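You operate a simulated robot arm through the tools that you are given. There is no shell and no other tool. Be economical: measure what you need, move in short steps, check, and stop when the job is done.

You run a simulated two-armed robot. Do the job below in one go: nothing can be reset, and whatever is moved stays where it is left.

JOB
Fetch the steel block with the smallest size on its label from the grey table top and set it on top of the green pad. Turn the left air knob to 5. Fetch the 7 lamp from the packing bench top and stand it on the third shelf from the bottom of the tall rack. Take the lid off the jar on the grey table top and lay it down there. Any order will do. Set down upright: lamp.

The check looks at the end state, three seconds after you hand in, the way a careful person would. Anything else that was tipped, shoved, dropped, spilled or broken makes it a failure. A push-on lid holds only when it is set on centred and level and pressed home; a screw cap is set on level and turned clockwise until tight.

ROBOT AND FRAMES
Two 7-joint arms with two-finger parallel grippers on one trunk, on a base that drives. Base frame: it is fixed to the floor where the robot stands at the start and does not move with it; the origin is under the middle of the robot, x ahead of it, y to its left, z up; the surface under the hand at the start is at about z = 78. Lengths are in cm, angles in rad, forces in N, time in s.
The left shoulder is at the start at [8, 13.1, 94.7], the right one opposite. With the tool pointing down near the work surface each hand reaches from about 40 to 86 cm from the robot's upright axis, wherever it stands, measured 20 degrees to its own side. Places, roughly: green pad (10x6x4 cm) [70, -60, 80]; jar [50, -75, 75]; lamp [-150, -175, 100]; left air knob [-250, -100, 90]; steel block [75, 0, 75]; third shelf of the tall rack [-400, -60, 90]. Payload 1.57 kg a hand.
The tool frame of a hand sits at the grasp point between the pads (the TCP): z along the fingers, y along the line on which they close. The tips reach 3 cm beyond it. The gripper opens to 11 cm. The fingers are 2.4 cm wide and 1.2 cm thick; the gripper's body (4.8 by 11.2 cm) begins 7.8 cm behind the TCP.
Orientation is told as [roll, pitch, yaw] about the base's x, y, z axes, in that order, counted from this pose: with the fingers straight down and closing along the base's y, the tool's x points along the base's -x, its y along +y and its z along -z.

CONTROLS
- The arms move only by the tool nudge_tool. It takes "left_deltas", "right_deltas" or both (then of equal length, played together; a hand with none holds still); each is a list of rows, each a list of 2 entries, a list of its own where there are three numbers: the shift along the tool's x, y, z in cm, then the turn, a rotation vector about the tool's x, y, z in rad. In form: [[[x, y, z], [ax, ay, az]], ...]. A call has 1 to 20 rows; each row is the pose to reach, as a shift and turn from the pose commanded when the call began, along the tool's axes at that moment. "left_jaw" and "right_jaw" are, for a hand that has rows, the gripper command, from -1 (shut) to 1 (fully open), values between in proportion, set as the call begins (left out, the last holds). Each row takes 0.2 s and may step no farther than 5 cm and 0.15 rad from the row before; otherwise, or with a gripper value out of range, the whole call is refused. A pose out of reach is approached as far as the arm can. The call stops where the force on the tool passes 40 N (or 10 N more than at its start, if that is more) or the arm is blocked; 0.2 s more then pass. Each finger travels about 10.8 cm/s and halts on what it meets, pressing with about 25 N; the grip force reading is that of the motor and also rises with nothing between the fingers. The clock runs only during rows and for 0.2 s after the last one: add rows that repeat a pose to give the fingers time. It gives the time, the measured TCP pose, the force on the tool (base axes), the opening and the grip force at its end, in the units of the frame above (readings bear some noise), with the torque about the TCP (base axes, N m) and any sound that the robot's microphone picked up.
- Cameras (640 x 400 px; columns grow to the right, rows downward): "scene" is now at [-5.36, -4.07, 143.16]; the picture's right is [-0.35, -0.94, 0.00], its down [-0.49, 0.18, -0.85] and it looks along [0.80, -0.30, -0.52] (base axes); focal length 289 px, centre (320, 200). "left" rides on the left gripper at [7, -1.6, -14.1] in its tool frame; the picture's right is [0.23, 0.97, 0.00], its down [-0.86, 0.20, -0.48] and it looks along [-0.47, 0.11, 0.88] (tool axes); focal length 222 px, centre (320, 200). "right" rides on the right gripper at [7, 1.6, -14.1] in its tool frame; the picture's right is [-0.23, 0.97, 0.00], its down [-0.86, -0.20, -0.48] and it looks along [-0.47, -0.11, 0.88] (tool axes); focal length 222 px, centre (320, 200). There is no depth. A picture from a camera that has moved, and an enlarged one, comes with that camera's place and axes in the base frame and with its lens. The place of the scene camera against the robot may be out by one fixed shift of up to 1.8 cm in any direction.
- grab_frame(camera): a new picture of that camera. No time passes.
- steer(legs): drives the robot by 1 to 6 legs, each [ahead, left, turn to the left] in cm, cm and rad, along the robot's own axes; the way and the turn of a leg run together, so that a leg with both is an arc; at most 150 cm and 3.142 rad a leg. The arms and the cameras ride along, it lands a little off, and it stops where it bumps. It gives what a move gives.
- aim_head(pan, tilt): turns the head with the scene camera to pan (to the left, within 1.902 rad either way) and tilt (down, from -0.506 to 1.204), counted from straight ahead of the robot. It gives what a move gives.
- close_up(camera, box): a new picture of the part [left, top, right, bottom] of that camera's present view, enlarged. No time passes.
- hand_in(): hands the job in; it is judged then, once.

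Go step by step. Nothing tells you exact positions but the pictures and the camera data: compare them with the known pose of the tool, close in by small moves and look again before you grip or let go. The budget is 165 turns and 122 pictures, counting those below and the enlarged ones. Unless the task says otherwise, let go and move clear before handing in.

The tools are called after "Call:" by a JSON object that holds its "op" and its "data". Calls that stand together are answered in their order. nudge_tool: Moves the arms, as the interface text tells. Its arguments: {"type":"object","properties":{"left_deltas":{"type":"array","items":{"type":"array"}},"left_jaw":{"type":"number"},"right_deltas":{"type":"array","items":{"type":"array"}},"right_jaw":{"type":"number"}},"required":[]} The other tools are called the same way: steer (legs) drives the base; aim_head (pan, tilt) turns the head that bears the scene camera; grab_frame (camera) takes a picture; close_up (camera, box) takes an enlarged picture of a part of a camera's view; hand_in () hands the job in.

At the start:

```text
time_s: 0.0
left_tool_pos: [50.76, -8.13, 112.46]
left_tool_rot: [0.001, 0.0, 0.0]
left_wrist_force: [0.5, 0.2, 0.0]
left_wrist_torque: [0.03, 0.0, -0.02]
left_finger_gap: 11.02
left_grip_force: 0.1
right_tool_pos: [38.55, -59.5, 110.27]
right_tool_rot: [0.001, 0.001, 0.0]
right_wrist_force: [0.5, -0.3, 0.2]
right_wrist_torque: [0.02, 0.03, 0.05]
right_finger_gap: 10.97
right_grip_force: 0.1
robot x, y, heading: [-0.34, -0.12, 0.005]
head pan, tilt: [-0.356, 0.546]
```

scene: 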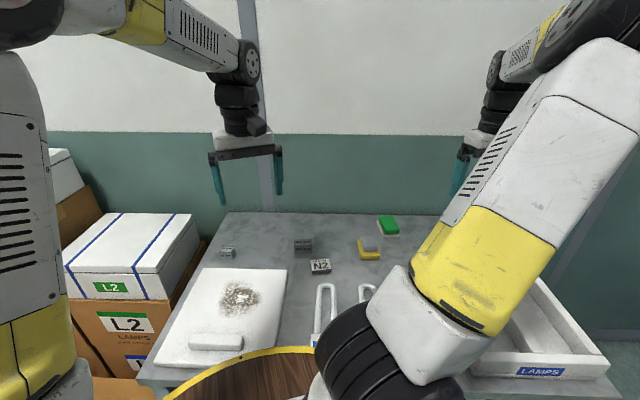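
right: 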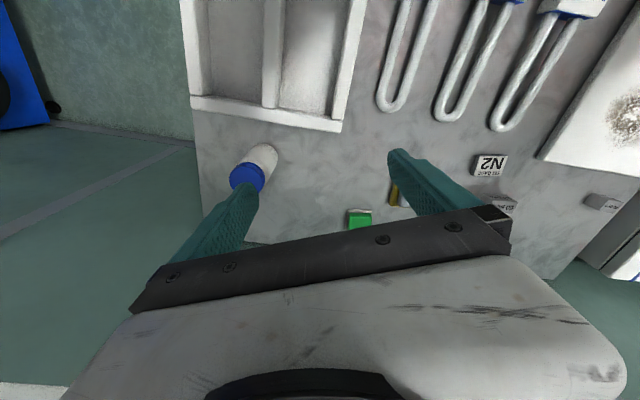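
left: 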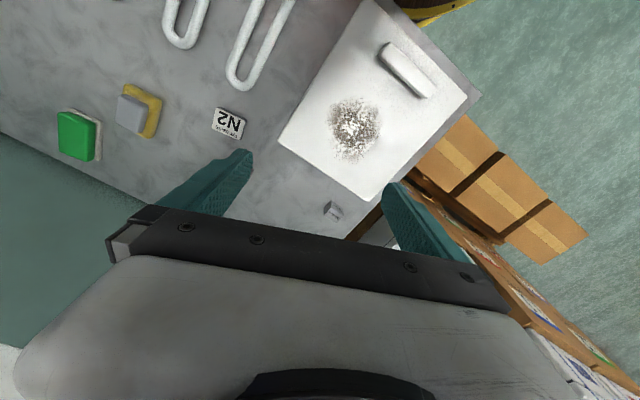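

I see the grey table with several steel blocks, a green pad, and the jar with a blue lid. I'll enlarge the blocks to read their labels.

Call:
{"op": "close_up", "data": {"camera": "scene", "box": [200, 200, 420, 300]}}

Call:
{"op": "close_up", "data": {"camera": "right", "box": [440, 130, 640, 230]}}

Call:
{"op": "close_up", "data": {"camera": "left", "box": [40, 80, 360, 240]}}

```text
2.91 times, centred on (310, 250) of scene
camera zoom: at [-5.36, -4.07, 143.16], right [-0.35, -0.94, 0.0], down [-0.49, 0.18, -0.85], along [0.8, -0.3, -0.52], focal length 840 px, centre (349, 54)
```

zoom: 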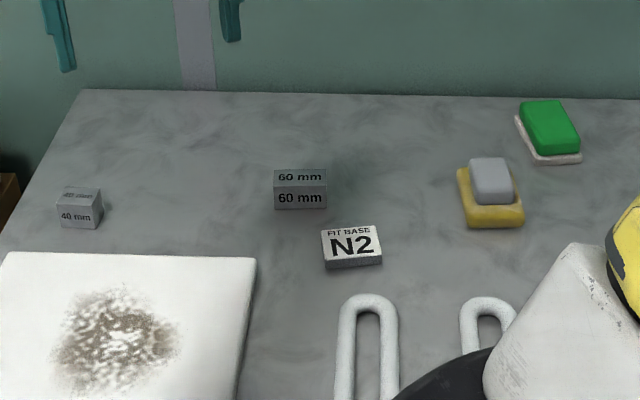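

```text
3.20 times, centred on (540, 180) of right
camera zoom: at [31.67, -57.71, 124.57], right [0.23, 0.97, 0.0], down [0.86, -0.2, 0.48], along [0.47, -0.11, -0.88], focal length 711 px, centre (-384, 264)
```

zoom: 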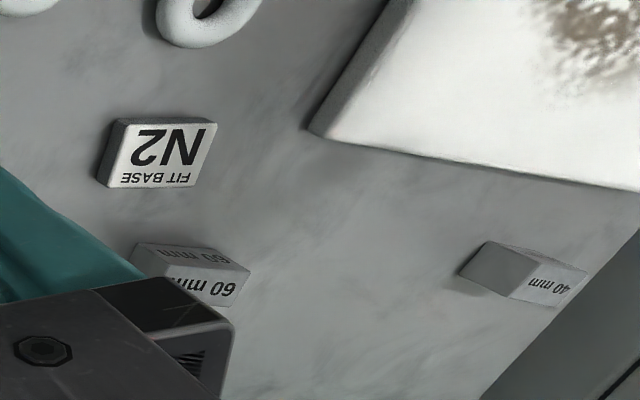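

```text
2.00 times, centred on (200, 160) of left
camera zoom: at [43.41, -9.68, 126.74], right [-0.23, 0.97, 0.0], down [0.86, 0.2, 0.48], along [0.47, 0.11, -0.88], focal length 444 px, centre (560, 280)
```

zoom: 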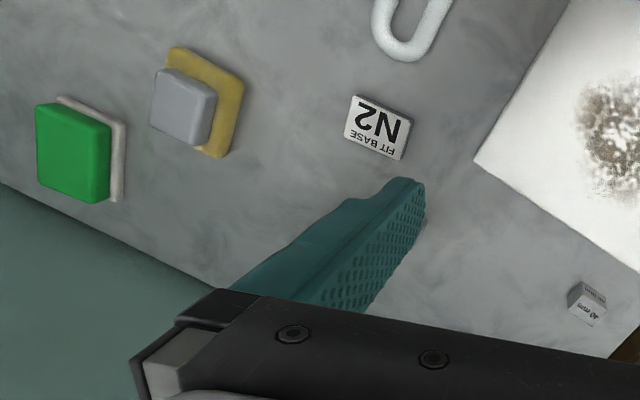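

The 40 mm block is the smallest, at about (71, 0), and the green pad is at about (64, -54). I'll clear the left hand to the side and bring the right hand over the block.

Call:
{"op": "nudge_tool", "data": {"left_deltas": [[[0.5, 4, 0], [0, 0, 0]], [[1, 8, 0], [0, 0, 0]], [[1.5, 12, 0], [0, 0, 0]], [[2, 16, 0], [0, 0, 0]], [[2.5, 20, 0], [0, 0, 0]], [[3, 24, 0], [0, 0, 0]], [[3.5, 28, 0], [0, 0, 0]], [[4, 30, 0], [0, 0, 0]], [[4, 32, 0], [0, 0, 0]], [[4, 34, 0], [0, 0, 0]], [[4, 34, 0], [0, 0, 0]], [[4, 34, 0], [0, 0, 0]], [[4, 34, 0], [0, 0, 0]], [[4, 34, 0], [0, 0, 0]], [[4, 34, 0], [0, 0, 0]], [[4, 34, 0], [0, 0, 0]]], "right_deltas": [[[-2.1, 3.98, 0.67], [0, 0, 0]], [[-4.2, 7.96, 1.34], [0, 0, 0]], [[-6.3, 11.94, 2], [0, 0, 0]], [[-8.4, 15.92, 2.67], [0, 0, 0]], [[-10.5, 19.9, 3.33], [0, 0, 0]], [[-12.6, 23.88, 4], [0, 0, 0]], [[-14.7, 27.86, 4.67], [0, 0, 0]], [[-16.8, 31.84, 5.33], [0, 0, 0]], [[-18.9, 35.82, 6], [0, 0, 0]], [[-21, 39.8, 6.67], [0, 0, 0]], [[-23.1, 43.78, 7.33], [0, 0, 0]], [[-25.2, 47.76, 8], [0, 0, 0]], [[-27.3, 51.74, 8.67], [0, 0, 0]], [[-29.4, 55.72, 9.33], [0, 0, 0]], [[-31.5, 59.7, 10], [0, 0, 0]], [[-31.5, 59.7, 10], [0, 0, 0]]]}}

Call:
{"op": "grab_frame", "data": {"camera": "right"}}

Call:
{"op": "grab_frame", "data": {"camera": "scene"}}

```text
time_s: 3.4
left_tool_pos: [46.86, 25.72, 112.55]
left_tool_rot: [0.0, 0.0, 0.0]
left_wrist_force: [0.9, 0.0, -0.5]
left_wrist_torque: [-0.04, 0.01, -0.01]
left_finger_gap: 11.0
left_grip_force: 0.1
right_tool_pos: [70.08, 0.12, 100.26]
right_tool_rot: [0.001, 0.0, 0.002]
right_wrist_force: [-0.4, -0.6, -0.4]
right_wrist_torque: [-0.01, -0.02, 0.03]
right_finger_gap: 11.0
right_grip_force: 0.0
robot x, y, heading: [-0.31, -0.1, 0.003]
head pan, tilt: [-0.356, 0.546]
```

```text
115 pictures are left
camera right: at [63.2, 1.84, 114.54], right [0.23, 0.97, 0.0], down [0.86, -0.2, 0.48], along [0.47, -0.11, -0.88], focal length 222 px, centre (320, 200)
```

right: 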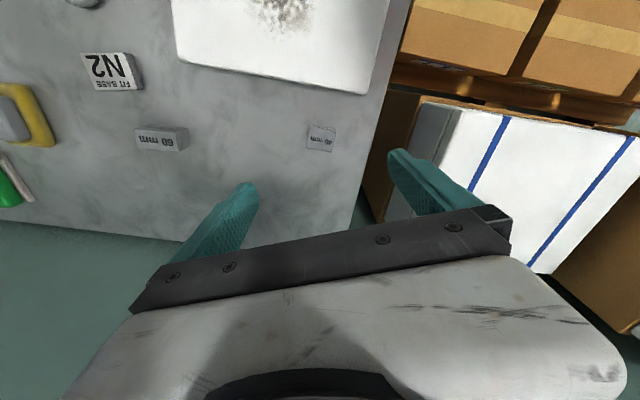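

```text
114 pictures are left
camera scene: at [-5.35, -4.04, 143.16], right [-0.35, -0.94, 0.0], down [-0.49, 0.18, -0.85], along [0.8, -0.3, -0.52], focal length 289 px, centre (320, 200)
```

scene: 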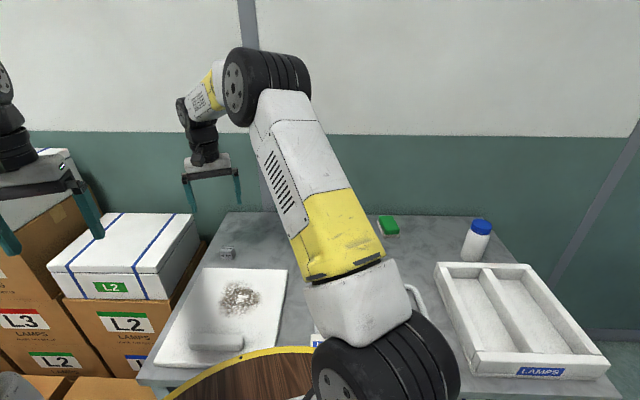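

Call:
{"op": "close_up", "data": {"camera": "right", "box": [272, 108, 368, 168]}}

```text
6.67 times, centred on (320, 138) of right
camera zoom: at [63.2, 1.84, 114.54], right [0.23, 0.97, 0.0], down [0.86, -0.2, 0.48], along [0.47, -0.11, -0.88], focal length 1481 px, centre (320, 613)
```

zoom: 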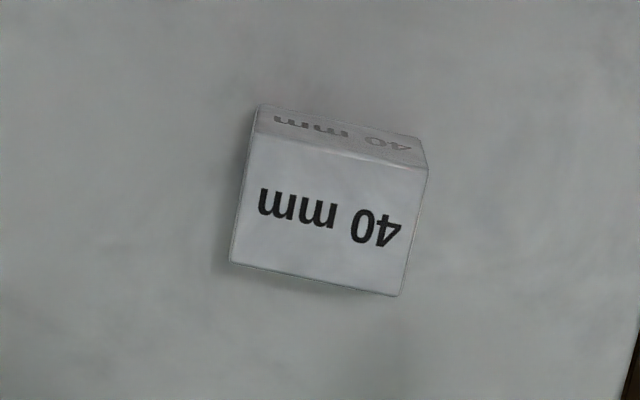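

The block is about 4×3 cm with its top at z≈80.8, centred on (71.3, 0.1), with the long axis turned about 0.41 rad. I'll align and lower partway.

Call:
{"op": "nudge_tool", "data": {"right_deltas": [[[-0.3, 0, 3.5], [0, 0, 0.1035]], [[-0.6, 0, 7], [0, 0, 0.207]], [[-0.9, 0, 10.5], [0, 0, 0.31]], [[-1.2, 0, 14], [0, 0, 0.414]], [[-1.2, 0, 14], [0, 0, 0.414]]], "right_jaw": 0.3}}

Call:
{"op": "grab_frame", "data": {"camera": "right"}}

```text
time_s: 4.6
left_tool_pos: [46.74, 25.59, 112.4]
left_tool_rot: [0.001, 0.001, 0.0]
left_wrist_force: [-0.5, 0.2, -0.4]
left_wrist_torque: [0.0, 0.01, -0.04]
left_finger_gap: 11.0
left_grip_force: 0.0
right_tool_pos: [71.31, 0.04, 86.34]
right_tool_rot: [-0.001, -0.001, -0.415]
right_wrist_force: [1.3, -1.4, 1.5]
right_wrist_torque: [0.01, -0.01, 0.01]
right_finger_gap: 7.14
right_grip_force: 0.1
robot x, y, heading: [0.03, -0.15, -0.0]
head pan, tilt: [-0.356, 0.546]
```

```text
112 pictures are left
camera right: at [65.66, 4.56, 100.65], right [0.6, 0.8, 0.0], down [0.7, -0.53, 0.48], along [0.38, -0.29, -0.88], focal length 222 px, centre (320, 200)
```

right: 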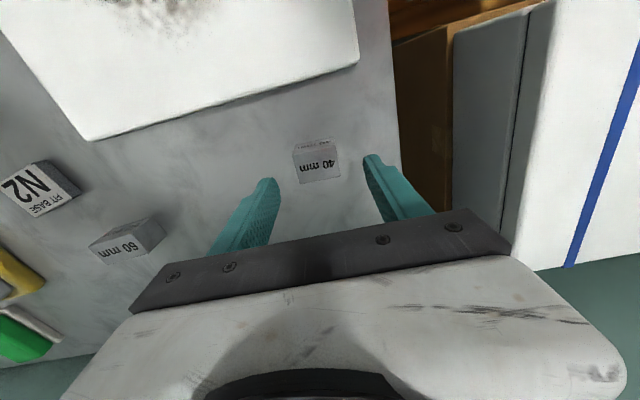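

Alignment looks right. Lowering the last 4.8 cm.

Call:
{"op": "nudge_tool", "data": {"right_deltas": [[[0, 0, 2.5], [0, 0, 0]], [[0, 0, 4.8], [0, 0, 0]], [[0, 0, 4.8], [0, 0, 0]]]}}

Call:
{"op": "nudge_tool", "data": {"right_deltas": [[[0, 0, 0], [0, 0, 0]], [[0, 0, 0], [0, 0, 0]], [[0, 0, 0], [0, 0, 0]]], "right_jaw": -1}}

Call:
{"op": "grab_frame", "data": {"camera": "right"}}

```text
time_s: 5.4
left_tool_pos: [46.7, 25.77, 112.51]
left_tool_rot: [-0.001, 0.001, 0.001]
left_wrist_force: [0.2, -0.3, 0.1]
left_wrist_torque: [0.02, -0.01, -0.02]
left_finger_gap: 10.99
left_grip_force: 0.2
right_tool_pos: [71.25, 0.21, 81.52]
right_tool_rot: [-0.001, 0.0, -0.413]
right_wrist_force: [0.2, -1.0, 0.7]
right_wrist_torque: [0.0, 0.02, -0.02]
right_finger_gap: 7.14
right_grip_force: 0.1
robot x, y, heading: [0.12, -0.15, 0.002]
head pan, tilt: [-0.356, 0.546]
```

```text
time_s: 6.2
left_tool_pos: [46.72, 25.75, 112.49]
left_tool_rot: [0.001, 0.001, 0.0]
left_wrist_force: [-0.2, -0.1, 0.1]
left_wrist_torque: [0.01, -0.03, 0.03]
left_finger_gap: 11.0
left_grip_force: 0.2
right_tool_pos: [71.28, 0.16, 81.46]
right_tool_rot: [-0.001, 0.0, -0.413]
right_wrist_force: [0.4, -1.1, 0.6]
right_wrist_torque: [-0.02, -0.05, 0.04]
right_finger_gap: 4.02
right_grip_force: 24.7
robot x, y, heading: [0.36, -0.09, 0.002]
head pan, tilt: [-0.356, 0.546]
```

```text
111 pictures are left
camera right: at [65.67, 4.64, 95.71], right [0.6, 0.8, 0.0], down [0.7, -0.53, 0.48], along [0.38, -0.29, -0.88], focal length 222 px, centre (320, 200)
```

right: 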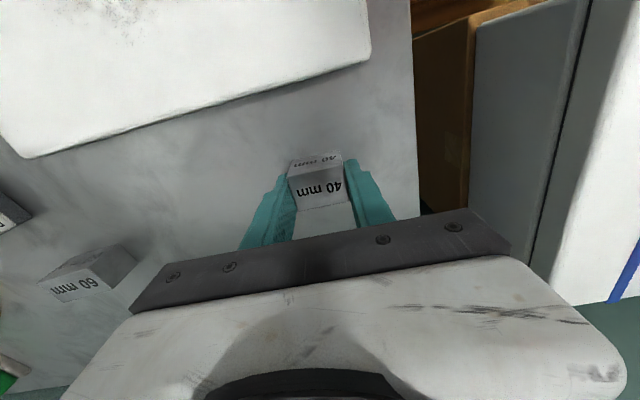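

The block is held (gap 4.02). Lifting and carrying it to near the pad for a look.

Call:
{"op": "nudge_tool", "data": {"right_deltas": [[[0, 0, -4], [0, 0, 0]], [[0, 0, -8], [0, 0, 0]], [[0, 0, -12], [0, 0, 0]], [[0, 0, -16], [0, 0, 0]], [[-1.1, -4.5, -16], [0, 0, -0.04]], [[-2.1, -9, -16], [0, 0, -0.08]], [[-3.2, -13.5, -16], [0, 0, -0.12]], [[-4.3, -18, -16], [0, 0, -0.16]], [[-5.4, -22.5, -16], [0, 0, -0.2]], [[-6.4, -27, -16], [0, 0, -0.24]], [[-7.5, -31.5, -16], [0, 0, -0.28]], [[-8.6, -36, -16], [0, 0, -0.32]], [[-9.7, -40.5, -16], [0, 0, -0.36]], [[-10.7, -45, -16], [0, 0, -0.4]], [[-11.8, -49.4, -16], [0, 0, -0.413]], [[-11.8, -49.4, -16], [0, 0, -0.413]]]}}

Call:
{"op": "grab_frame", "data": {"camera": "right"}}

Call:
{"op": "grab_frame", "data": {"camera": "scene"}}

```text
time_s: 9.6
left_tool_pos: [46.69, 25.65, 112.47]
left_tool_rot: [0.0, 0.0, -0.001]
left_wrist_force: [-0.1, -0.1, 0.1]
left_wrist_torque: [-0.02, 0.01, 0.01]
left_finger_gap: 11.01
left_grip_force: 0.1
right_tool_pos: [62.24, -49.71, 97.33]
right_tool_rot: [0.0, 0.0, 0.0]
right_wrist_force: [-0.7, -0.4, -2.2]
right_wrist_torque: [0.01, -0.03, 0.0]
right_finger_gap: 3.96
right_grip_force: 25.3
robot x, y, heading: [-0.23, 0.0, 0.004]
head pan, tilt: [-0.356, 0.546]
```

```text
110 pictures are left
camera right: at [55.34, -47.89, 111.6], right [0.23, 0.97, 0.0], down [0.86, -0.2, 0.48], along [0.47, -0.11, -0.88], focal length 222 px, centre (320, 200)
```

right: 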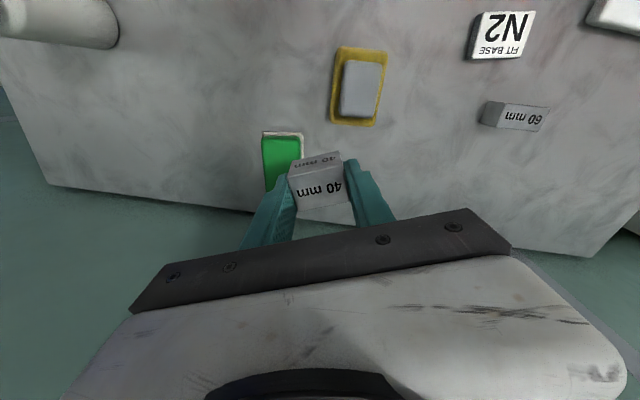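

```text
109 pictures are left
camera scene: at [-5.35, -4.07, 143.16], right [-0.35, -0.94, 0.0], down [-0.49, 0.18, -0.85], along [0.8, -0.3, -0.52], focal length 289 px, centre (320, 200)
```

scene: 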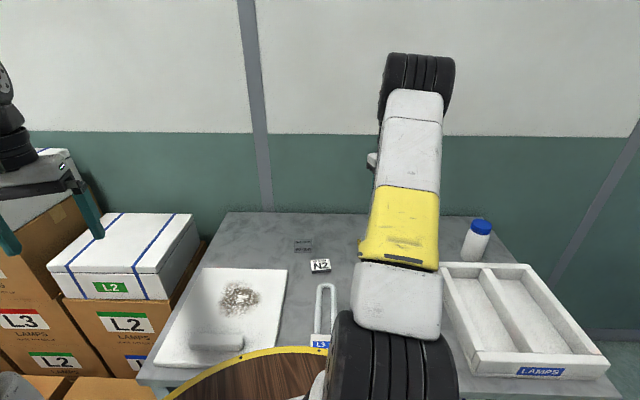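

The pad is partly hidden by the held block; I shift left a bit to see all of it.

Call:
{"op": "nudge_tool", "data": {"right_deltas": [[[1, 4, 0], [0, 0, 0]], [[2, 8, 0], [0, 0, 0]], [[2, 11, 0], [0, 0, 0]], [[2, 11, 0], [0, 0, 0]]]}}

Call:
{"op": "close_up", "data": {"camera": "right", "box": [160, 100, 320, 200]}}

```text
time_s: 10.6
left_tool_pos: [46.75, 25.67, 112.59]
left_tool_rot: [0.001, 0.0, -0.001]
left_wrist_force: [-0.2, -1.2, -0.4]
left_wrist_torque: [0.01, -0.03, 0.0]
left_finger_gap: 11.02
left_grip_force: 0.0
right_tool_pos: [60.3, -38.47, 97.38]
right_tool_rot: [0.0, 0.003, -0.001]
right_wrist_force: [0.2, 0.9, -2.7]
right_wrist_torque: [0.0, -0.02, 0.03]
right_finger_gap: 3.96
right_grip_force: 24.6
robot x, y, heading: [0.13, 0.19, 0.001]
head pan, tilt: [-0.356, 0.546]
```

```text
4.00 times, centred on (240, 150) of right
camera zoom: at [53.37, -36.79, 111.63], right [0.23, 0.97, 0.0], down [0.85, -0.2, 0.48], along [0.47, -0.11, -0.88], focal length 888 px, centre (640, 400)
```

zoom: 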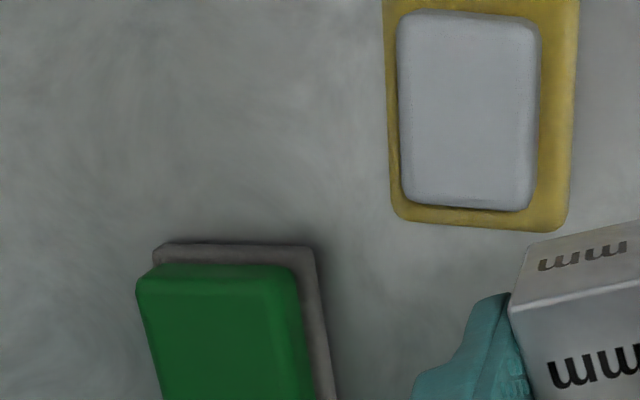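

Call:
{"op": "close_up", "data": {"camera": "right", "box": [160, 140, 320, 240]}}

```text
4.00 times, centred on (240, 190) of right
camera zoom: at [53.37, -36.79, 111.63], right [0.23, 0.97, 0.0], down [0.85, -0.2, 0.48], along [0.47, -0.11, -0.88], focal length 888 px, centre (640, 240)
```

zoom: 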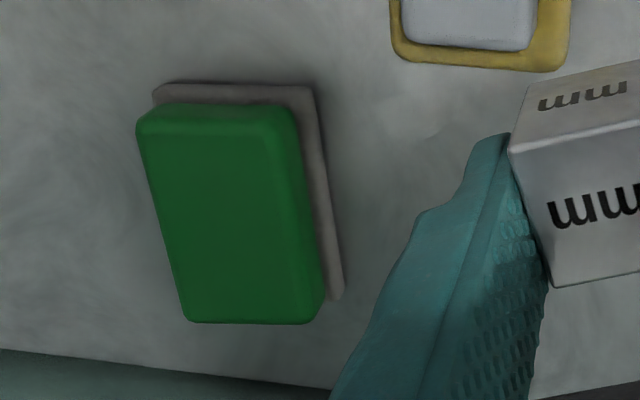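

The pad's green top centre is at about (65.2, -55.4, 82), turned about -0.30 rad. I'll go above it, aligned, staying about 2 cm clear.

Call:
{"op": "nudge_tool", "data": {"right_deltas": [[[-1, -4, 0], [0, 0, 0.06]], [[-2, -8, 0], [0, 0, 0.12]], [[-3, -12, 0], [0, 0, 0.18]], [[-4.9, -16.4, 0], [0, 0, 0.24]], [[-4.9, -16.9, 4], [0, 0, 0.3]], [[-4.9, -16.9, 8.5], [0, 0, 0.3]], [[-4.9, -16.9, 8.5], [0, 0, 0.3]]]}}

Call:
{"op": "close_up", "data": {"camera": "right", "box": [240, 120, 400, 220]}}

Call:
{"op": "close_up", "data": {"camera": "scene", "box": [340, 190, 440, 252]}}

```text
time_s: 12.2
left_tool_pos: [46.63, 25.58, 112.63]
left_tool_rot: [0.001, -0.002, 0.001]
left_wrist_force: [-0.3, 0.0, 0.4]
left_wrist_torque: [0.0, 0.0, -0.02]
left_finger_gap: 11.01
left_grip_force: 0.0
right_tool_pos: [65.03, -55.52, 88.98]
right_tool_rot: [0.0, 0.0, -0.303]
right_wrist_force: [-0.3, 0.7, -3.8]
right_wrist_torque: [0.0, -0.01, -0.01]
right_finger_gap: 3.96
right_grip_force: 25.3
robot x, y, heading: [0.14, 0.12, -0.001]
head pan, tilt: [-0.356, 0.546]
```

```text
4.00 times, centred on (320, 170) of right
camera zoom: at [59.01, -51.81, 103.26], right [0.51, 0.86, 0.0], down [0.76, -0.44, 0.48], along [0.41, -0.24, -0.88], focal length 888 px, centre (320, 320)
```

zoom: 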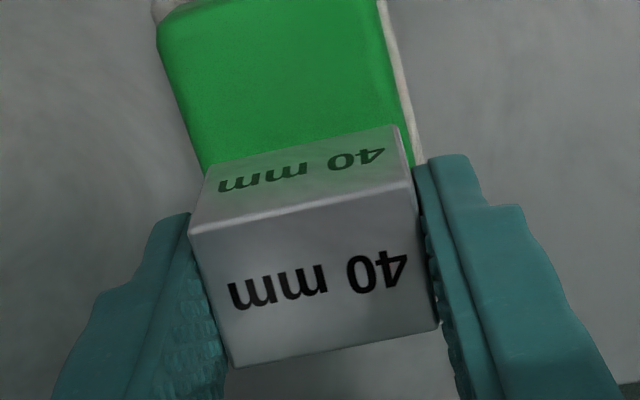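

```text
6.40 times, centred on (390, 221) of scene
camera zoom: at [-5.35, -4.07, 143.16], right [-0.35, -0.94, 0.0], down [-0.49, 0.18, -0.85], along [0.8, -0.3, -0.52], focal length 1849 px, centre (-128, 66)
```

zoom: 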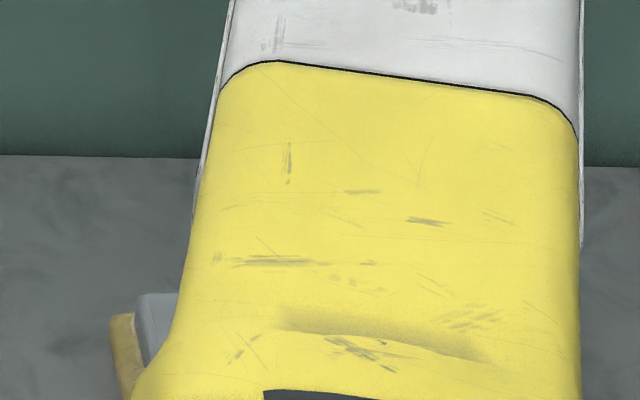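

Alignment is good. Lowering in small steps while watching the force.

Call:
{"op": "nudge_tool", "data": {"right_deltas": [[[-0.2, -0.1, 1.6], [0, 0, 0]], [[-0.2, -0.1, 3.0], [0, 0, 0]], [[-0.2, -0.1, 3.0], [0, 0, 0]]]}}

Call:
{"op": "nudge_tool", "data": {"right_deltas": [[[0, 0, 0.2], [0, 0, 0]], [[0, 0, 0.4], [0, 0, 0]]]}}

Call:
{"op": "close_up", "data": {"camera": "right", "box": [240, 120, 400, 220]}}

```text
time_s: 13.0
left_tool_pos: [46.67, 25.69, 112.39]
left_tool_rot: [0.002, 0.0, 0.0]
left_wrist_force: [-0.1, 0.3, 0.2]
left_wrist_torque: [0.01, 0.03, -0.01]
left_finger_gap: 10.98
left_grip_force: 0.0
right_tool_pos: [65.1, -55.74, 86.02]
right_tool_rot: [0.0, 0.0, -0.3]
right_wrist_force: [0.4, 0.5, -2.5]
right_wrist_torque: [0.0, -0.01, -0.03]
right_finger_gap: 3.99
right_grip_force: 25.0
robot x, y, heading: [-0.25, -0.2, -0.001]
head pan, tilt: [-0.356, 0.546]
```

```text
time_s: 13.6
left_tool_pos: [46.66, 25.69, 112.62]
left_tool_rot: [-0.001, 0.001, 0.0]
left_wrist_force: [0.1, 0.4, -0.2]
left_wrist_torque: [0.03, -0.01, 0.01]
left_finger_gap: 11.0
left_grip_force: 0.0
right_tool_pos: [65.29, -55.81, 85.76]
right_tool_rot: [-0.001, 0.001, -0.303]
right_wrist_force: [0.0, 1.1, -2.8]
right_wrist_torque: [0.02, -0.02, 0.06]
right_finger_gap: 3.98
right_grip_force: 25.3
robot x, y, heading: [0.03, 0.06, -0.001]
head pan, tilt: [-0.356, 0.546]
```

```text
4.00 times, centred on (320, 170) of right
camera zoom: at [59.13, -52.07, 99.9], right [0.51, 0.86, 0.0], down [0.76, -0.44, 0.48], along [0.41, -0.24, -0.88], focal length 888 px, centre (320, 320)
```

zoom: 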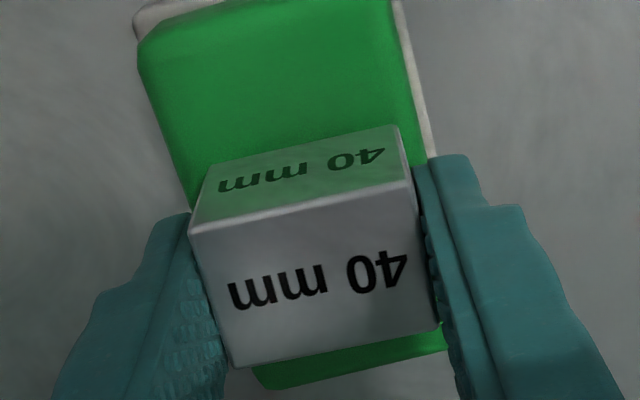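

Still hanging free at z 85.7. Continuing gently.

Call:
{"op": "nudge_tool", "data": {"right_deltas": [[[0, 0, 0.2], [0, 0, 0]], [[0, 0, 0.4], [0, 0, 0]]]}}

Call:
{"op": "nudge_tool", "data": {"right_deltas": [[[0, 0, 0.15], [0, 0, 0]], [[0, 0, 0.3], [0, 0, 0]]]}}

```text
time_s: 14.2
left_tool_pos: [46.74, 25.73, 112.5]
left_tool_rot: [0.0, -0.001, -0.001]
left_wrist_force: [0.6, 0.3, 0.0]
left_wrist_torque: [-0.04, 0.01, 0.01]
left_finger_gap: 11.0
left_grip_force: 0.2
right_tool_pos: [65.28, -55.7, 85.29]
right_tool_rot: [0.0, -0.001, -0.3]
right_wrist_force: [1.0, -0.3, -3.2]
right_wrist_torque: [0.02, -0.03, -0.01]
right_finger_gap: 3.95
right_grip_force: 25.2
robot x, y, heading: [0.15, -0.07, 0.0]
head pan, tilt: [-0.356, 0.546]
```

```text
time_s: 14.8
left_tool_pos: [46.66, 25.67, 112.55]
left_tool_rot: [0.0, -0.001, 0.0]
left_wrist_force: [-0.2, -0.3, -0.9]
left_wrist_torque: [-0.04, 0.0, 0.01]
left_finger_gap: 11.01
left_grip_force: 0.1
right_tool_pos: [65.32, -55.91, 85.06]
right_tool_rot: [-0.001, 0.0, -0.299]
right_wrist_force: [-2.5, 3.0, 11.2]
right_wrist_torque: [0.2, 0.14, -0.04]
right_finger_gap: 3.96
right_grip_force: 25.2
robot x, y, heading: [-0.23, 0.07, 0.005]
head pan, tilt: [-0.356, 0.546]
```

Contact is made (11 N up). Releasing and lifting straight off.

Call:
{"op": "nudge_tool", "data": {"right_deltas": [[[0, 0, -0.1], [0, 0, 0]], [[0, 0, -0.1], [0, 0, 0]], [[0, 0, -0.1], [0, 0, 0]]], "right_jaw": 0.2}}

Call:
{"op": "nudge_tool", "data": {"right_deltas": [[[0, 0, -3], [0, 0, 0]], [[0, 0, -7], [0, 0, 0]], [[0, 0, -11], [0, 0, 0]], [[0, 0, -15], [0, 0, 0]], [[0, 0, -15], [0, 0, 0]]]}}

Call:
{"op": "grab_frame", "data": {"camera": "right"}}

Call:
{"op": "grab_frame", "data": {"camera": "scene"}}

```text
time_s: 15.6
left_tool_pos: [46.67, 25.67, 112.43]
left_tool_rot: [0.0, -0.001, -0.002]
left_wrist_force: [-0.2, -0.6, 0.0]
left_wrist_torque: [0.0, 0.02, -0.01]
left_finger_gap: 10.99
left_grip_force: 0.1
right_tool_pos: [65.2, -55.98, 84.98]
right_tool_rot: [0.0, -0.002, -0.299]
right_wrist_force: [0.1, -0.1, 0.9]
right_wrist_torque: [0.01, 0.02, -0.05]
right_finger_gap: 6.6
right_grip_force: 0.0
robot x, y, heading: [0.01, 0.32, -0.002]
head pan, tilt: [-0.356, 0.546]
```

```text
time_s: 16.8
left_tool_pos: [46.66, 25.68, 112.48]
left_tool_rot: [0.001, -0.001, -0.001]
left_wrist_force: [-0.6, 0.5, -0.9]
left_wrist_torque: [0.03, 0.04, -0.01]
left_finger_gap: 11.0
left_grip_force: 0.1
right_tool_pos: [64.99, -56.0, 99.95]
right_tool_rot: [-0.001, 0.0, -0.301]
right_wrist_force: [-0.5, 0.2, -0.3]
right_wrist_torque: [0.03, 0.04, 0.04]
right_finger_gap: 6.6
right_grip_force: 0.0
robot x, y, heading: [0.17, 0.38, -0.001]
head pan, tilt: [-0.356, 0.546]
```

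```text
103 pictures are left
camera right: at [58.98, -52.13, 114.2], right [0.51, 0.86, 0.0], down [0.76, -0.44, 0.48], along [0.41, -0.24, -0.88], focal length 222 px, centre (320, 200)
```

right: 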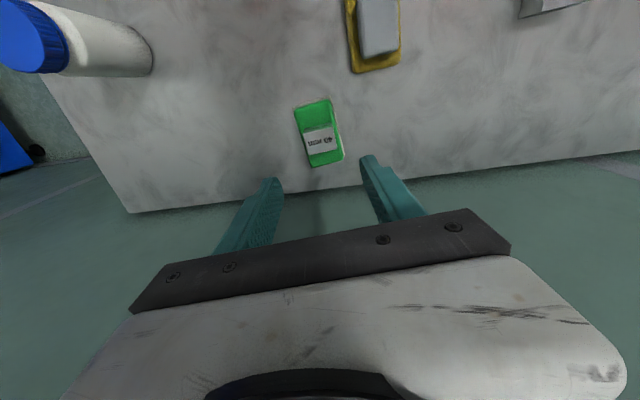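

```text
102 pictures are left
camera scene: at [-5.35, -4.06, 143.16], right [-0.35, -0.94, 0.0], down [-0.49, 0.18, -0.85], along [0.8, -0.3, -0.52], focal length 289 px, centre (320, 200)
```

scene: 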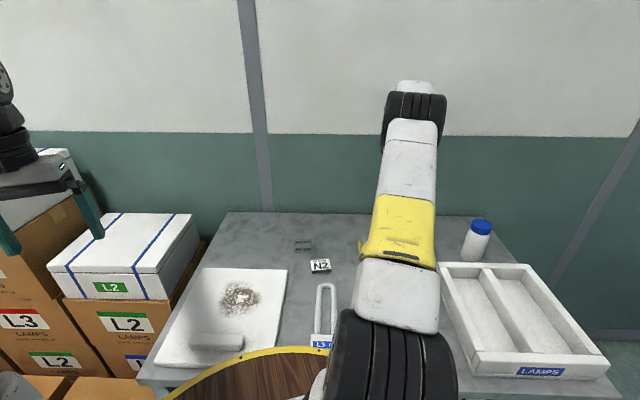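

The block rests on the pad. Now I look at the jar lid.

Call:
{"op": "close_up", "data": {"camera": "right", "box": [0, 0, 160, 100]}}

Call:
{"op": "close_up", "data": {"camera": "scene", "box": [440, 205, 520, 270]}}

```text
4.00 times, centred on (80, 50) of right
camera zoom: at [58.98, -52.13, 114.2], right [0.51, 0.86, 0.0], down [0.76, -0.44, 0.48], along [0.41, -0.24, -0.88], focal length 888 px, centre (1280, 800)
```

zoom: 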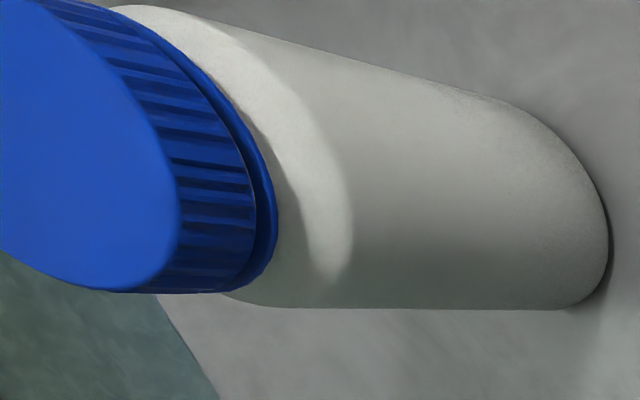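

```text
6.15 times, centred on (480, 238) of scene
camera zoom: at [-5.35, -4.06, 143.16], right [-0.35, -0.94, 0.0], down [-0.49, 0.18, -0.85], along [0.8, -0.3, -0.52], focal length 1778 px, centre (-665, -31)
```

zoom: 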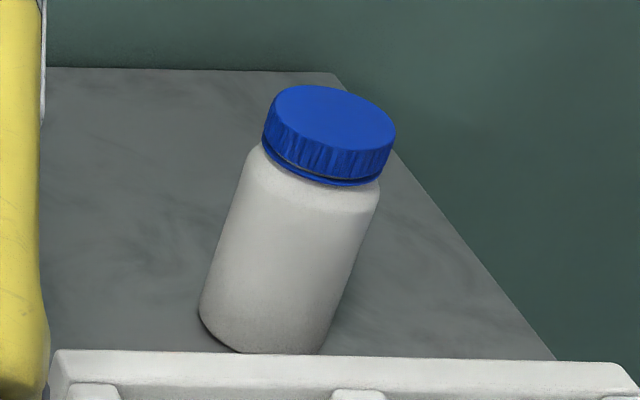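

It's a ribbed screw cap, so one hand should hold the jar while the other unscrews. I'll look around to see where the base may drive.

Call:
{"op": "aim_head", "data": {"pan": -0.3, "tilt": 1.15}}

Call:
{"op": "grab_frame", "data": {"camera": "scene"}}

Call:
{"op": "aim_head", "data": {"pan": -1.5, "tilt": 0.6}}

Call:
{"op": "grab_frame", "data": {"camera": "scene"}}

```text
time_s: 17.8
left_tool_pos: [46.73, 25.58, 112.54]
left_tool_rot: [0.001, 0.001, 0.0]
left_wrist_force: [-0.4, -0.2, 0.6]
left_wrist_torque: [-0.01, -0.01, 0.01]
left_finger_gap: 10.99
left_grip_force: 0.1
right_tool_pos: [65.05, -55.98, 99.99]
right_tool_rot: [-0.001, -0.001, -0.302]
right_wrist_force: [-0.1, 0.3, -0.4]
right_wrist_torque: [-0.02, -0.01, 0.0]
right_finger_gap: 6.57
right_grip_force: 0.1
robot x, y, heading: [-0.14, -0.17, 0.001]
head pan, tilt: [-0.3, 1.15]
```

```text
99 pictures are left
camera scene: at [-8.09, -2.69, 138.51], right [-0.3, -0.96, 0.0], down [-0.87, 0.27, -0.41], along [0.39, -0.12, -0.91], focal length 289 px, centre (320, 200)
```

scene: 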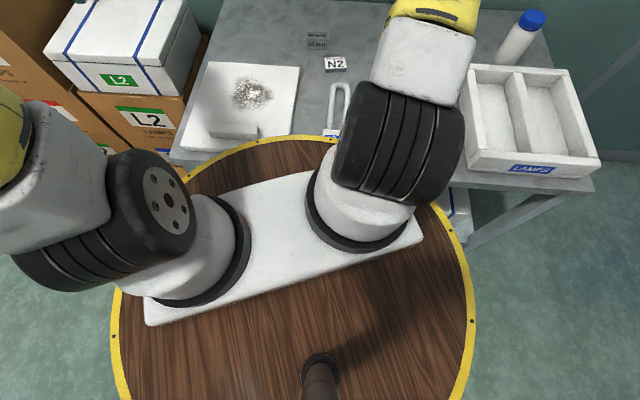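

```text
time_s: 19.2
left_tool_pos: [46.82, 25.7, 112.41]
left_tool_rot: [0.0, -0.001, 0.0]
left_wrist_force: [-0.3, 0.3, 0.4]
left_wrist_torque: [0.0, 0.01, 0.03]
left_finger_gap: 11.01
left_grip_force: 0.1
right_tool_pos: [65.05, -55.91, 100.04]
right_tool_rot: [0.0, -0.001, -0.301]
right_wrist_force: [-0.2, 0.0, 0.1]
right_wrist_torque: [0.02, 0.0, 0.0]
right_finger_gap: 6.59
right_grip_force: 0.0
robot x, y, heading: [0.07, -0.11, 0.0]
head pan, tilt: [-1.499, 0.6]
```

```text
98 pictures are left
camera scene: at [-13.14, -9.74, 142.67], right [-1.0, -0.07, 0.0], down [-0.04, 0.56, -0.82], along [0.06, -0.82, -0.57], focal length 289 px, centre (320, 200)
```

scene: 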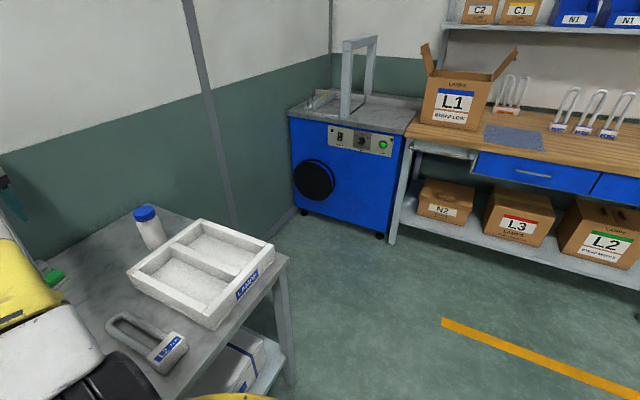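

The round board is the robot's own base, and the floor to the right is free. I back off and drive sideways so both hands can reach the jar.

Call:
{"op": "steer", "data": {"legs": [[-10, 0, 0], [0, -62, 0]]}}

Call:
{"op": "aim_head", "data": {"pan": -0.2, "tilt": 0.75}}

Call:
{"op": "grab_frame", "data": {"camera": "scene"}}

Call:
{"op": "grab_frame", "data": {"camera": "left"}}

```text
time_s: 22.6
left_tool_pos: [31.1, -20.32, 112.58]
left_tool_rot: [-0.003, -0.001, -0.042]
left_wrist_force: [0.4, 0.3, 0.1]
left_wrist_torque: [-0.01, -0.03, -0.01]
left_finger_gap: 11.0
left_grip_force: 0.0
right_tool_pos: [45.98, -102.76, 99.67]
right_tool_rot: [-0.003, 0.005, -0.345]
right_wrist_force: [-0.4, 0.4, 0.6]
right_wrist_torque: [-0.05, 0.02, 0.0]
right_finger_gap: 6.61
right_grip_force: 0.1
robot x, y, heading: [-16.38, -43.96, -0.036]
head pan, tilt: [-1.499, 0.6]
stopped in leg 2: the robot was blocked; the commanded pose is now the measured one
```

```text
time_s: 24.1
left_tool_pos: [31.01, -20.32, 112.63]
left_tool_rot: [0.0, 0.001, -0.041]
left_wrist_force: [0.0, -0.1, -1.1]
left_wrist_torque: [0.0, 0.01, -0.01]
left_finger_gap: 11.0
left_grip_force: 0.0
right_tool_pos: [45.95, -102.8, 99.82]
right_tool_rot: [-0.001, 0.004, -0.346]
right_wrist_force: [0.6, -0.3, 0.1]
right_wrist_torque: [0.05, 0.0, 0.02]
right_finger_gap: 6.59
right_grip_force: 0.0
robot x, y, heading: [-16.45, -44.26, -0.037]
head pan, tilt: [-0.201, 0.75]
```

```text
97 pictures are left
camera scene: at [-22.25, -46.37, 141.39], right [-0.24, -0.97, 0.0], down [-0.66, 0.16, -0.73], along [0.71, -0.17, -0.68], focal length 289 px, centre (320, 200)
```

scene: 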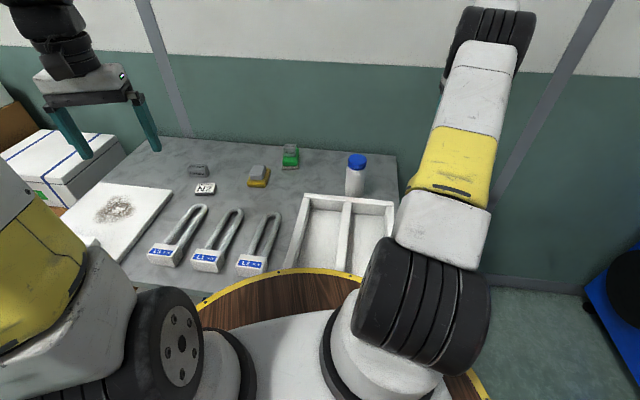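

```text
96 pictures are left
camera left: at [23.95, -21.58, 126.77], right [-0.19, 0.98, 0.0], down [0.86, 0.16, 0.48], along [0.47, 0.09, -0.88], focal length 222 px, centre (320, 200)
```

left: 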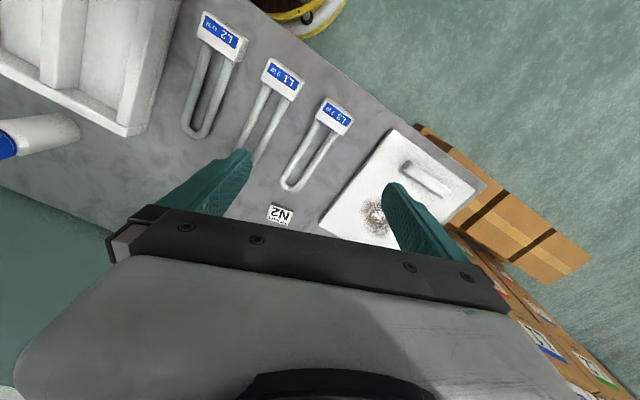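

The base brushed something and slid to x=-16. I check that nothing was shoved and then back off a bit more before continuing right.

Call:
{"op": "close_up", "data": {"camera": "scene", "box": [220, 130, 460, 290]}}

Call:
{"op": "steer", "data": {"legs": [[-4, 0, 0.037], [0, -18, 0]]}}

Call:
{"op": "grab_frame", "data": {"camera": "scene"}}

```text
2.50 times, centred on (340, 210) of scene
camera zoom: at [-22.25, -46.37, 141.39], right [-0.24, -0.97, 0.0], down [-0.66, 0.16, -0.73], along [0.71, -0.17, -0.68], focal length 722 px, centre (270, 175)
```

zoom: 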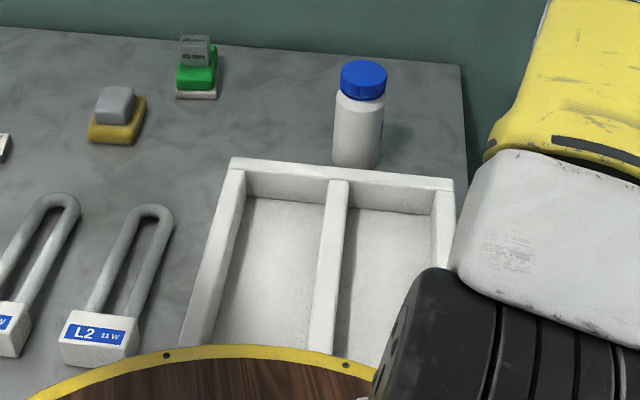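

```text
time_s: 26.1
left_tool_pos: [21.11, -29.29, 112.66]
left_tool_rot: [-0.001, -0.002, 0.02]
left_wrist_force: [-0.5, -0.4, 0.2]
left_wrist_torque: [0.01, -0.02, -0.03]
left_finger_gap: 10.99
left_grip_force: 0.1
right_tool_pos: [40.87, -110.97, 99.57]
right_tool_rot: [-0.006, 0.008, -0.288]
right_wrist_force: [-0.4, -0.7, -0.6]
right_wrist_torque: [-0.02, -0.02, 0.01]
right_finger_gap: 6.61
right_grip_force: 0.0
robot x, y, heading: [-24.55, -56.05, 0.03]
head pan, tilt: [-0.201, 0.75]
stopped in leg 2: the robot was blocked; the commanded pose is now the measured one
```

```text
94 pictures are left
camera scene: at [-30.52, -58.75, 141.39], right [-0.17, -0.99, 0.0], down [-0.67, 0.12, -0.73], along [0.72, -0.13, -0.68], focal length 289 px, centre (320, 200)
```

scene: 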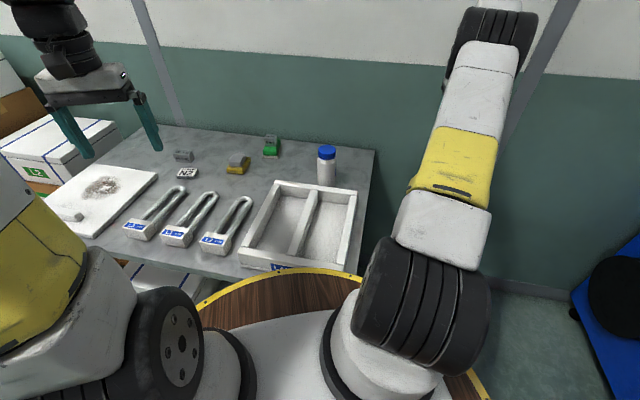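

The table edge is actually slanted about 0.34 rad to my axes, which is why sideways driving scraped along it. I back off and turn to face it squarely, then inspect the tray and table edge.

Call:
{"op": "steer", "data": {"legs": [[-10, 0, 0], [0, 0, -0.36]]}}

Call:
{"op": "aim_head", "data": {"pan": 0, "tilt": 0.8}}

Call:
{"op": "grab_frame", "data": {"camera": "scene"}}

```text
time_s: 28.4
left_tool_pos: [17.7, -47.82, 112.64]
left_tool_rot: [-0.002, -0.002, -0.343]
left_wrist_force: [-0.2, -1.0, -0.9]
left_wrist_torque: [0.03, 0.02, -0.05]
left_finger_gap: 10.99
left_grip_force: 0.0
right_tool_pos: [7.29, -131.12, 99.7]
right_tool_rot: [-0.007, 0.008, -0.65]
right_wrist_force: [0.2, 0.3, -0.3]
right_wrist_torque: [0.02, 0.03, 0.03]
right_finger_gap: 6.62
right_grip_force: 0.0
robot x, y, heading: [-34.74, -56.39, -0.334]
head pan, tilt: [-0.201, 0.75]
```

```text
time_s: 29.1
left_tool_pos: [17.76, -47.73, 112.7]
left_tool_rot: [-0.001, -0.002, -0.342]
left_wrist_force: [0.5, -0.1, 1.0]
left_wrist_torque: [0.04, -0.01, -0.02]
left_finger_gap: 11.01
left_grip_force: 0.1
right_tool_pos: [7.29, -131.07, 99.45]
right_tool_rot: [-0.008, 0.009, -0.65]
right_wrist_force: [-0.1, 0.6, 0.5]
right_wrist_torque: [0.02, 0.04, -0.03]
right_finger_gap: 6.65
right_grip_force: 0.1
robot x, y, heading: [-34.85, -56.44, -0.334]
head pan, tilt: [0.0, 0.799]
```

```text
93 pictures are left
camera scene: at [-40.21, -55.29, 140.99], right [-0.33, -0.94, 0.0], down [-0.68, 0.24, -0.7], along [0.66, -0.23, -0.72], focal length 289 px, centre (320, 200)
```

scene: 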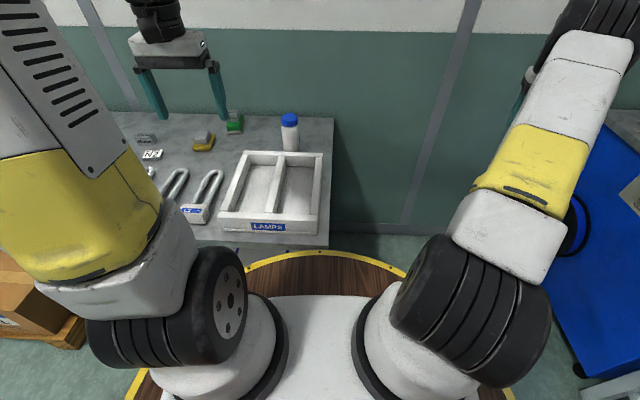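

The tray sits untouched on the table and I'm square to it. I move 8 cm ahead and 10 cm left so the jar is centred in front.

Call:
{"op": "steer", "data": {"legs": [[0, 10, 0], [8, 0, 0]]}}

Call:
{"op": "aim_head", "data": {"pan": 0, "tilt": 0.6}}

Call:
{"op": "grab_frame", "data": {"camera": "scene"}}

Call:
{"op": "grab_frame", "data": {"camera": "left"}}

```text
time_s: 30.9
left_tool_pos: [28.62, -40.99, 112.54]
left_tool_rot: [-0.004, -0.003, -0.34]
left_wrist_force: [-1.2, 0.3, -0.4]
left_wrist_torque: [-0.03, 0.02, 0.0]
left_finger_gap: 11.03
left_grip_force: 0.2
right_tool_pos: [18.44, -124.24, 99.58]
right_tool_rot: [-0.007, 0.008, -0.646]
right_wrist_force: [0.0, 0.6, -0.7]
right_wrist_torque: [0.03, 0.0, -0.01]
right_finger_gap: 6.59
right_grip_force: 0.1
robot x, y, heading: [-23.96, -50.13, -0.333]
head pan, tilt: [0.0, 0.799]
```

```text
time_s: 31.6
left_tool_pos: [28.53, -40.97, 112.58]
left_tool_rot: [-0.002, -0.001, -0.338]
left_wrist_force: [0.1, 1.1, -0.6]
left_wrist_torque: [-0.01, -0.02, 0.01]
left_finger_gap: 10.99
left_grip_force: 0.2
right_tool_pos: [18.47, -124.3, 99.64]
right_tool_rot: [-0.008, 0.009, -0.647]
right_wrist_force: [-0.7, 0.9, 0.3]
right_wrist_torque: [-0.03, 0.03, -0.03]
right_finger_gap: 6.59
right_grip_force: 0.1
robot x, y, heading: [-23.74, -50.11, -0.327]
head pan, tilt: [0.0, 0.6]
```

```text
92 pictures are left
camera scene: at [-28.57, -48.99, 142.67], right [-0.33, -0.95, 0.0], down [-0.53, 0.18, -0.82], along [0.78, -0.27, -0.57], focal length 289 px, centre (320, 200)
```

scene: 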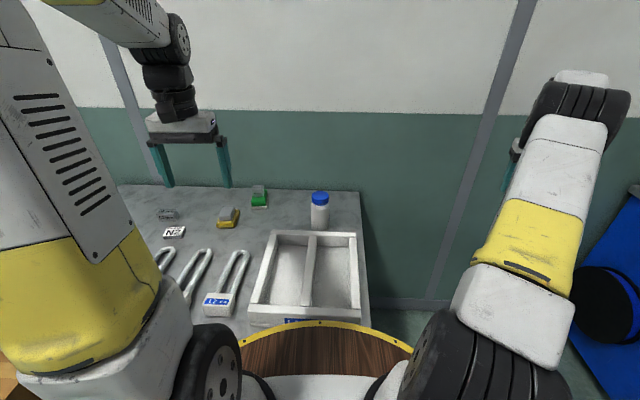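

```text
91 pictures are left
camera left: at [21.24, -40.12, 126.83], right [0.11, 0.99, 0.0], down [0.87, -0.1, 0.48], along [0.48, -0.05, -0.88], focal length 222 px, centre (320, 200)
```

left: 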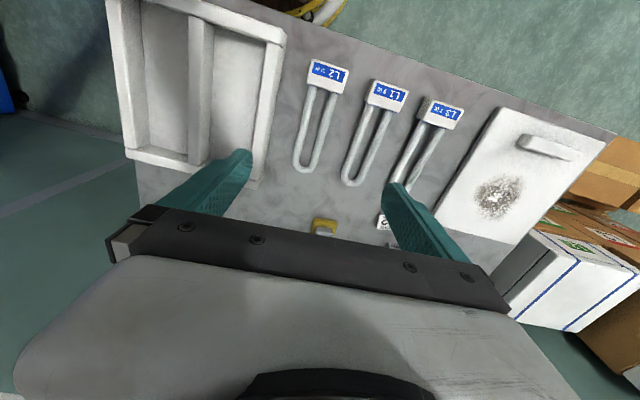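

The jar is straight ahead. I bring the right hand near and above it to measure the lid with the wrist camera.

Call:
{"op": "nudge_tool", "data": {"right_deltas": [[[0, 0, -3], [0, 0, 0]], [[0, 0, -7.5], [0, 0, 0]], [[1.1, 4.5, -7.5], [0, 0, -0.03]], [[2.3, 9, -7.5], [0, 0, -0.06]], [[3.4, 13.5, -7.5], [0, 0, -0.09]], [[4.6, 18, -7.5], [0, 0, -0.12]], [[5.7, 22.5, -7.5], [0, 0, -0.15]], [[6.8, 27, -7.5], [0, 0, -0.18]], [[8, 31.5, -7.5], [0, 0, -0.21]], [[9.1, 36, -7.5], [0, 0, -0.24]], [[10.3, 40.5, -7.5], [0, 0, -0.27]], [[11.4, 45, -7.5], [0, 0, -0.3]], [[12.6, 49.5, -7.5], [0, 0, -0.317]], [[12.6, 49.8, -7.5], [0, 0, -0.317]], [[12.6, 49.8, -7.5], [0, 0, -0.317]]], "right_jaw": 0.8}}

Call:
{"op": "grab_frame", "data": {"camera": "right"}}

```text
time_s: 34.8
left_tool_pos: [28.53, -41.06, 112.62]
left_tool_rot: [-0.002, -0.001, -0.336]
left_wrist_force: [0.2, -0.9, 0.1]
left_wrist_torque: [0.01, 0.02, -0.03]
left_finger_gap: 11.01
left_grip_force: 0.0
right_tool_pos: [38.5, -77.15, 106.84]
right_tool_rot: [-0.003, 0.01, -0.329]
right_wrist_force: [-0.2, -0.1, 1.0]
right_wrist_torque: [0.01, 0.0, -0.01]
right_finger_gap: 9.9
right_grip_force: 0.1
robot x, y, heading: [-24.03, -49.76, -0.331]
head pan, tilt: [0.0, 0.6]
```

```text
90 pictures are left
camera right: at [32.68, -73.28, 121.19], right [0.53, 0.85, -0.01], down [0.75, -0.47, 0.47], along [0.4, -0.25, -0.88], focal length 222 px, centre (320, 200)
```

right: 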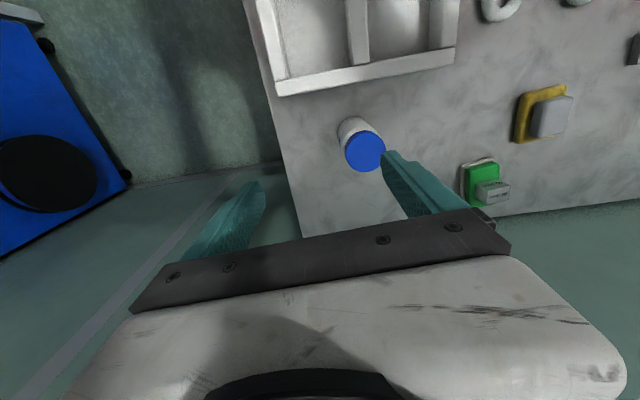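

The lid centre is at about (43, -72.4, top 92); table at 78. I'll turn the left hand to point sideways toward the robot's right (tilted 0.4 rad down), so it can grip the jar body from the left clear of the tray.

Call:
{"op": "nudge_tool", "data": {"left_deltas": [[[-1.39, -0.19, 0.54], [0.0649, 0.0649, -0.0979]], [[-2.79, -0.39, 1.09], [0.1299, 0.1299, -0.1959]], [[-4.18, -0.58, 1.63], [0.1948, 0.1948, -0.2938]], [[-5.57, -0.77, 2.17], [0.2597, 0.2597, -0.3917]], [[-6.96, -0.96, 2.71], [0.3246, 0.3246, -0.4896]], [[-8.36, -1.16, 3.26], [0.3896, 0.3896, -0.5876]], [[-9.75, -1.35, 3.8], [0.4545, 0.4545, -0.6855]], [[-11.14, -1.54, 4.34], [0.5194, 0.5194, -0.7834]], [[-12.54, -1.74, 4.89], [0.5844, 0.5844, -0.8814]], [[-13.93, -1.93, 5.43], [0.6493, 0.6493, -0.9793]], [[-15.32, -2.12, 5.97], [0.7142, 0.7142, -1.0772]], [[-16.71, -2.31, 6.51], [0.7791, 0.7791, -1.1751]], [[-18.11, -2.51, 7.06], [0.8441, 0.8441, -1.2731]], [[-19.5, -2.7, 7.6], [0.909, 0.909, -1.371]], [[-19.5, -2.7, 7.6], [0.909, 0.909, -1.371]], [[-19.5, -2.7, 7.6], [0.909, 0.909, -1.371]]], "left_jaw": 0.55}}

Call:
{"op": "grab_frame", "data": {"camera": "left"}}

Call:
{"op": "grab_frame", "data": {"camera": "scene"}}

```text
time_s: 38.2
left_tool_pos: [46.0, -50.05, 105.04]
left_tool_rot: [-0.007, 1.172, 1.223]
left_wrist_force: [-0.1, 0.1, -0.7]
left_wrist_torque: [-0.01, -0.01, 0.03]
left_finger_gap: 8.54
left_grip_force: 0.1
right_tool_pos: [38.53, -77.19, 106.93]
right_tool_rot: [-0.005, 0.01, -0.329]
right_wrist_force: [-0.3, 0.3, 0.0]
right_wrist_torque: [0.02, 0.01, 0.01]
right_finger_gap: 9.92
right_grip_force: 0.2
robot x, y, heading: [-24.25, -49.63, -0.331]
head pan, tilt: [0.0, 0.6]
```

```text
89 pictures are left
camera left: at [50.76, -40.84, 117.06], right [-0.95, 0.24, 0.21], down [0.07, 0.79, -0.6], along [-0.31, -0.56, -0.77], focal length 222 px, centre (320, 200)
```

left: 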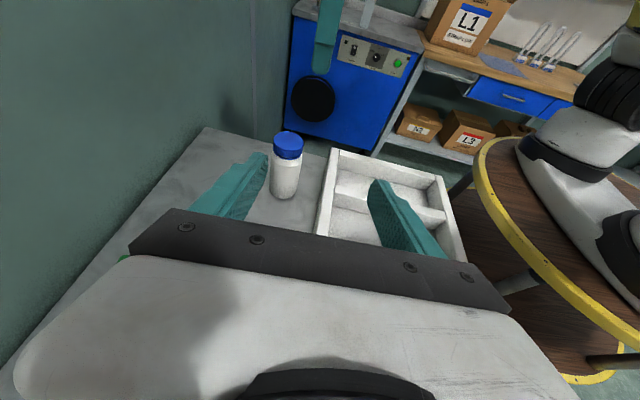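

```text
88 pictures are left
camera scene: at [-28.56, -48.98, 142.67], right [-0.33, -0.95, 0.0], down [-0.53, 0.18, -0.82], along [0.78, -0.27, -0.57], focal length 289 px, centre (320, 200)
```

scene: 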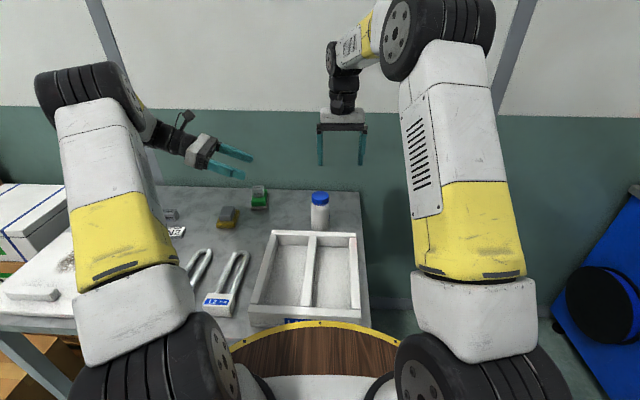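

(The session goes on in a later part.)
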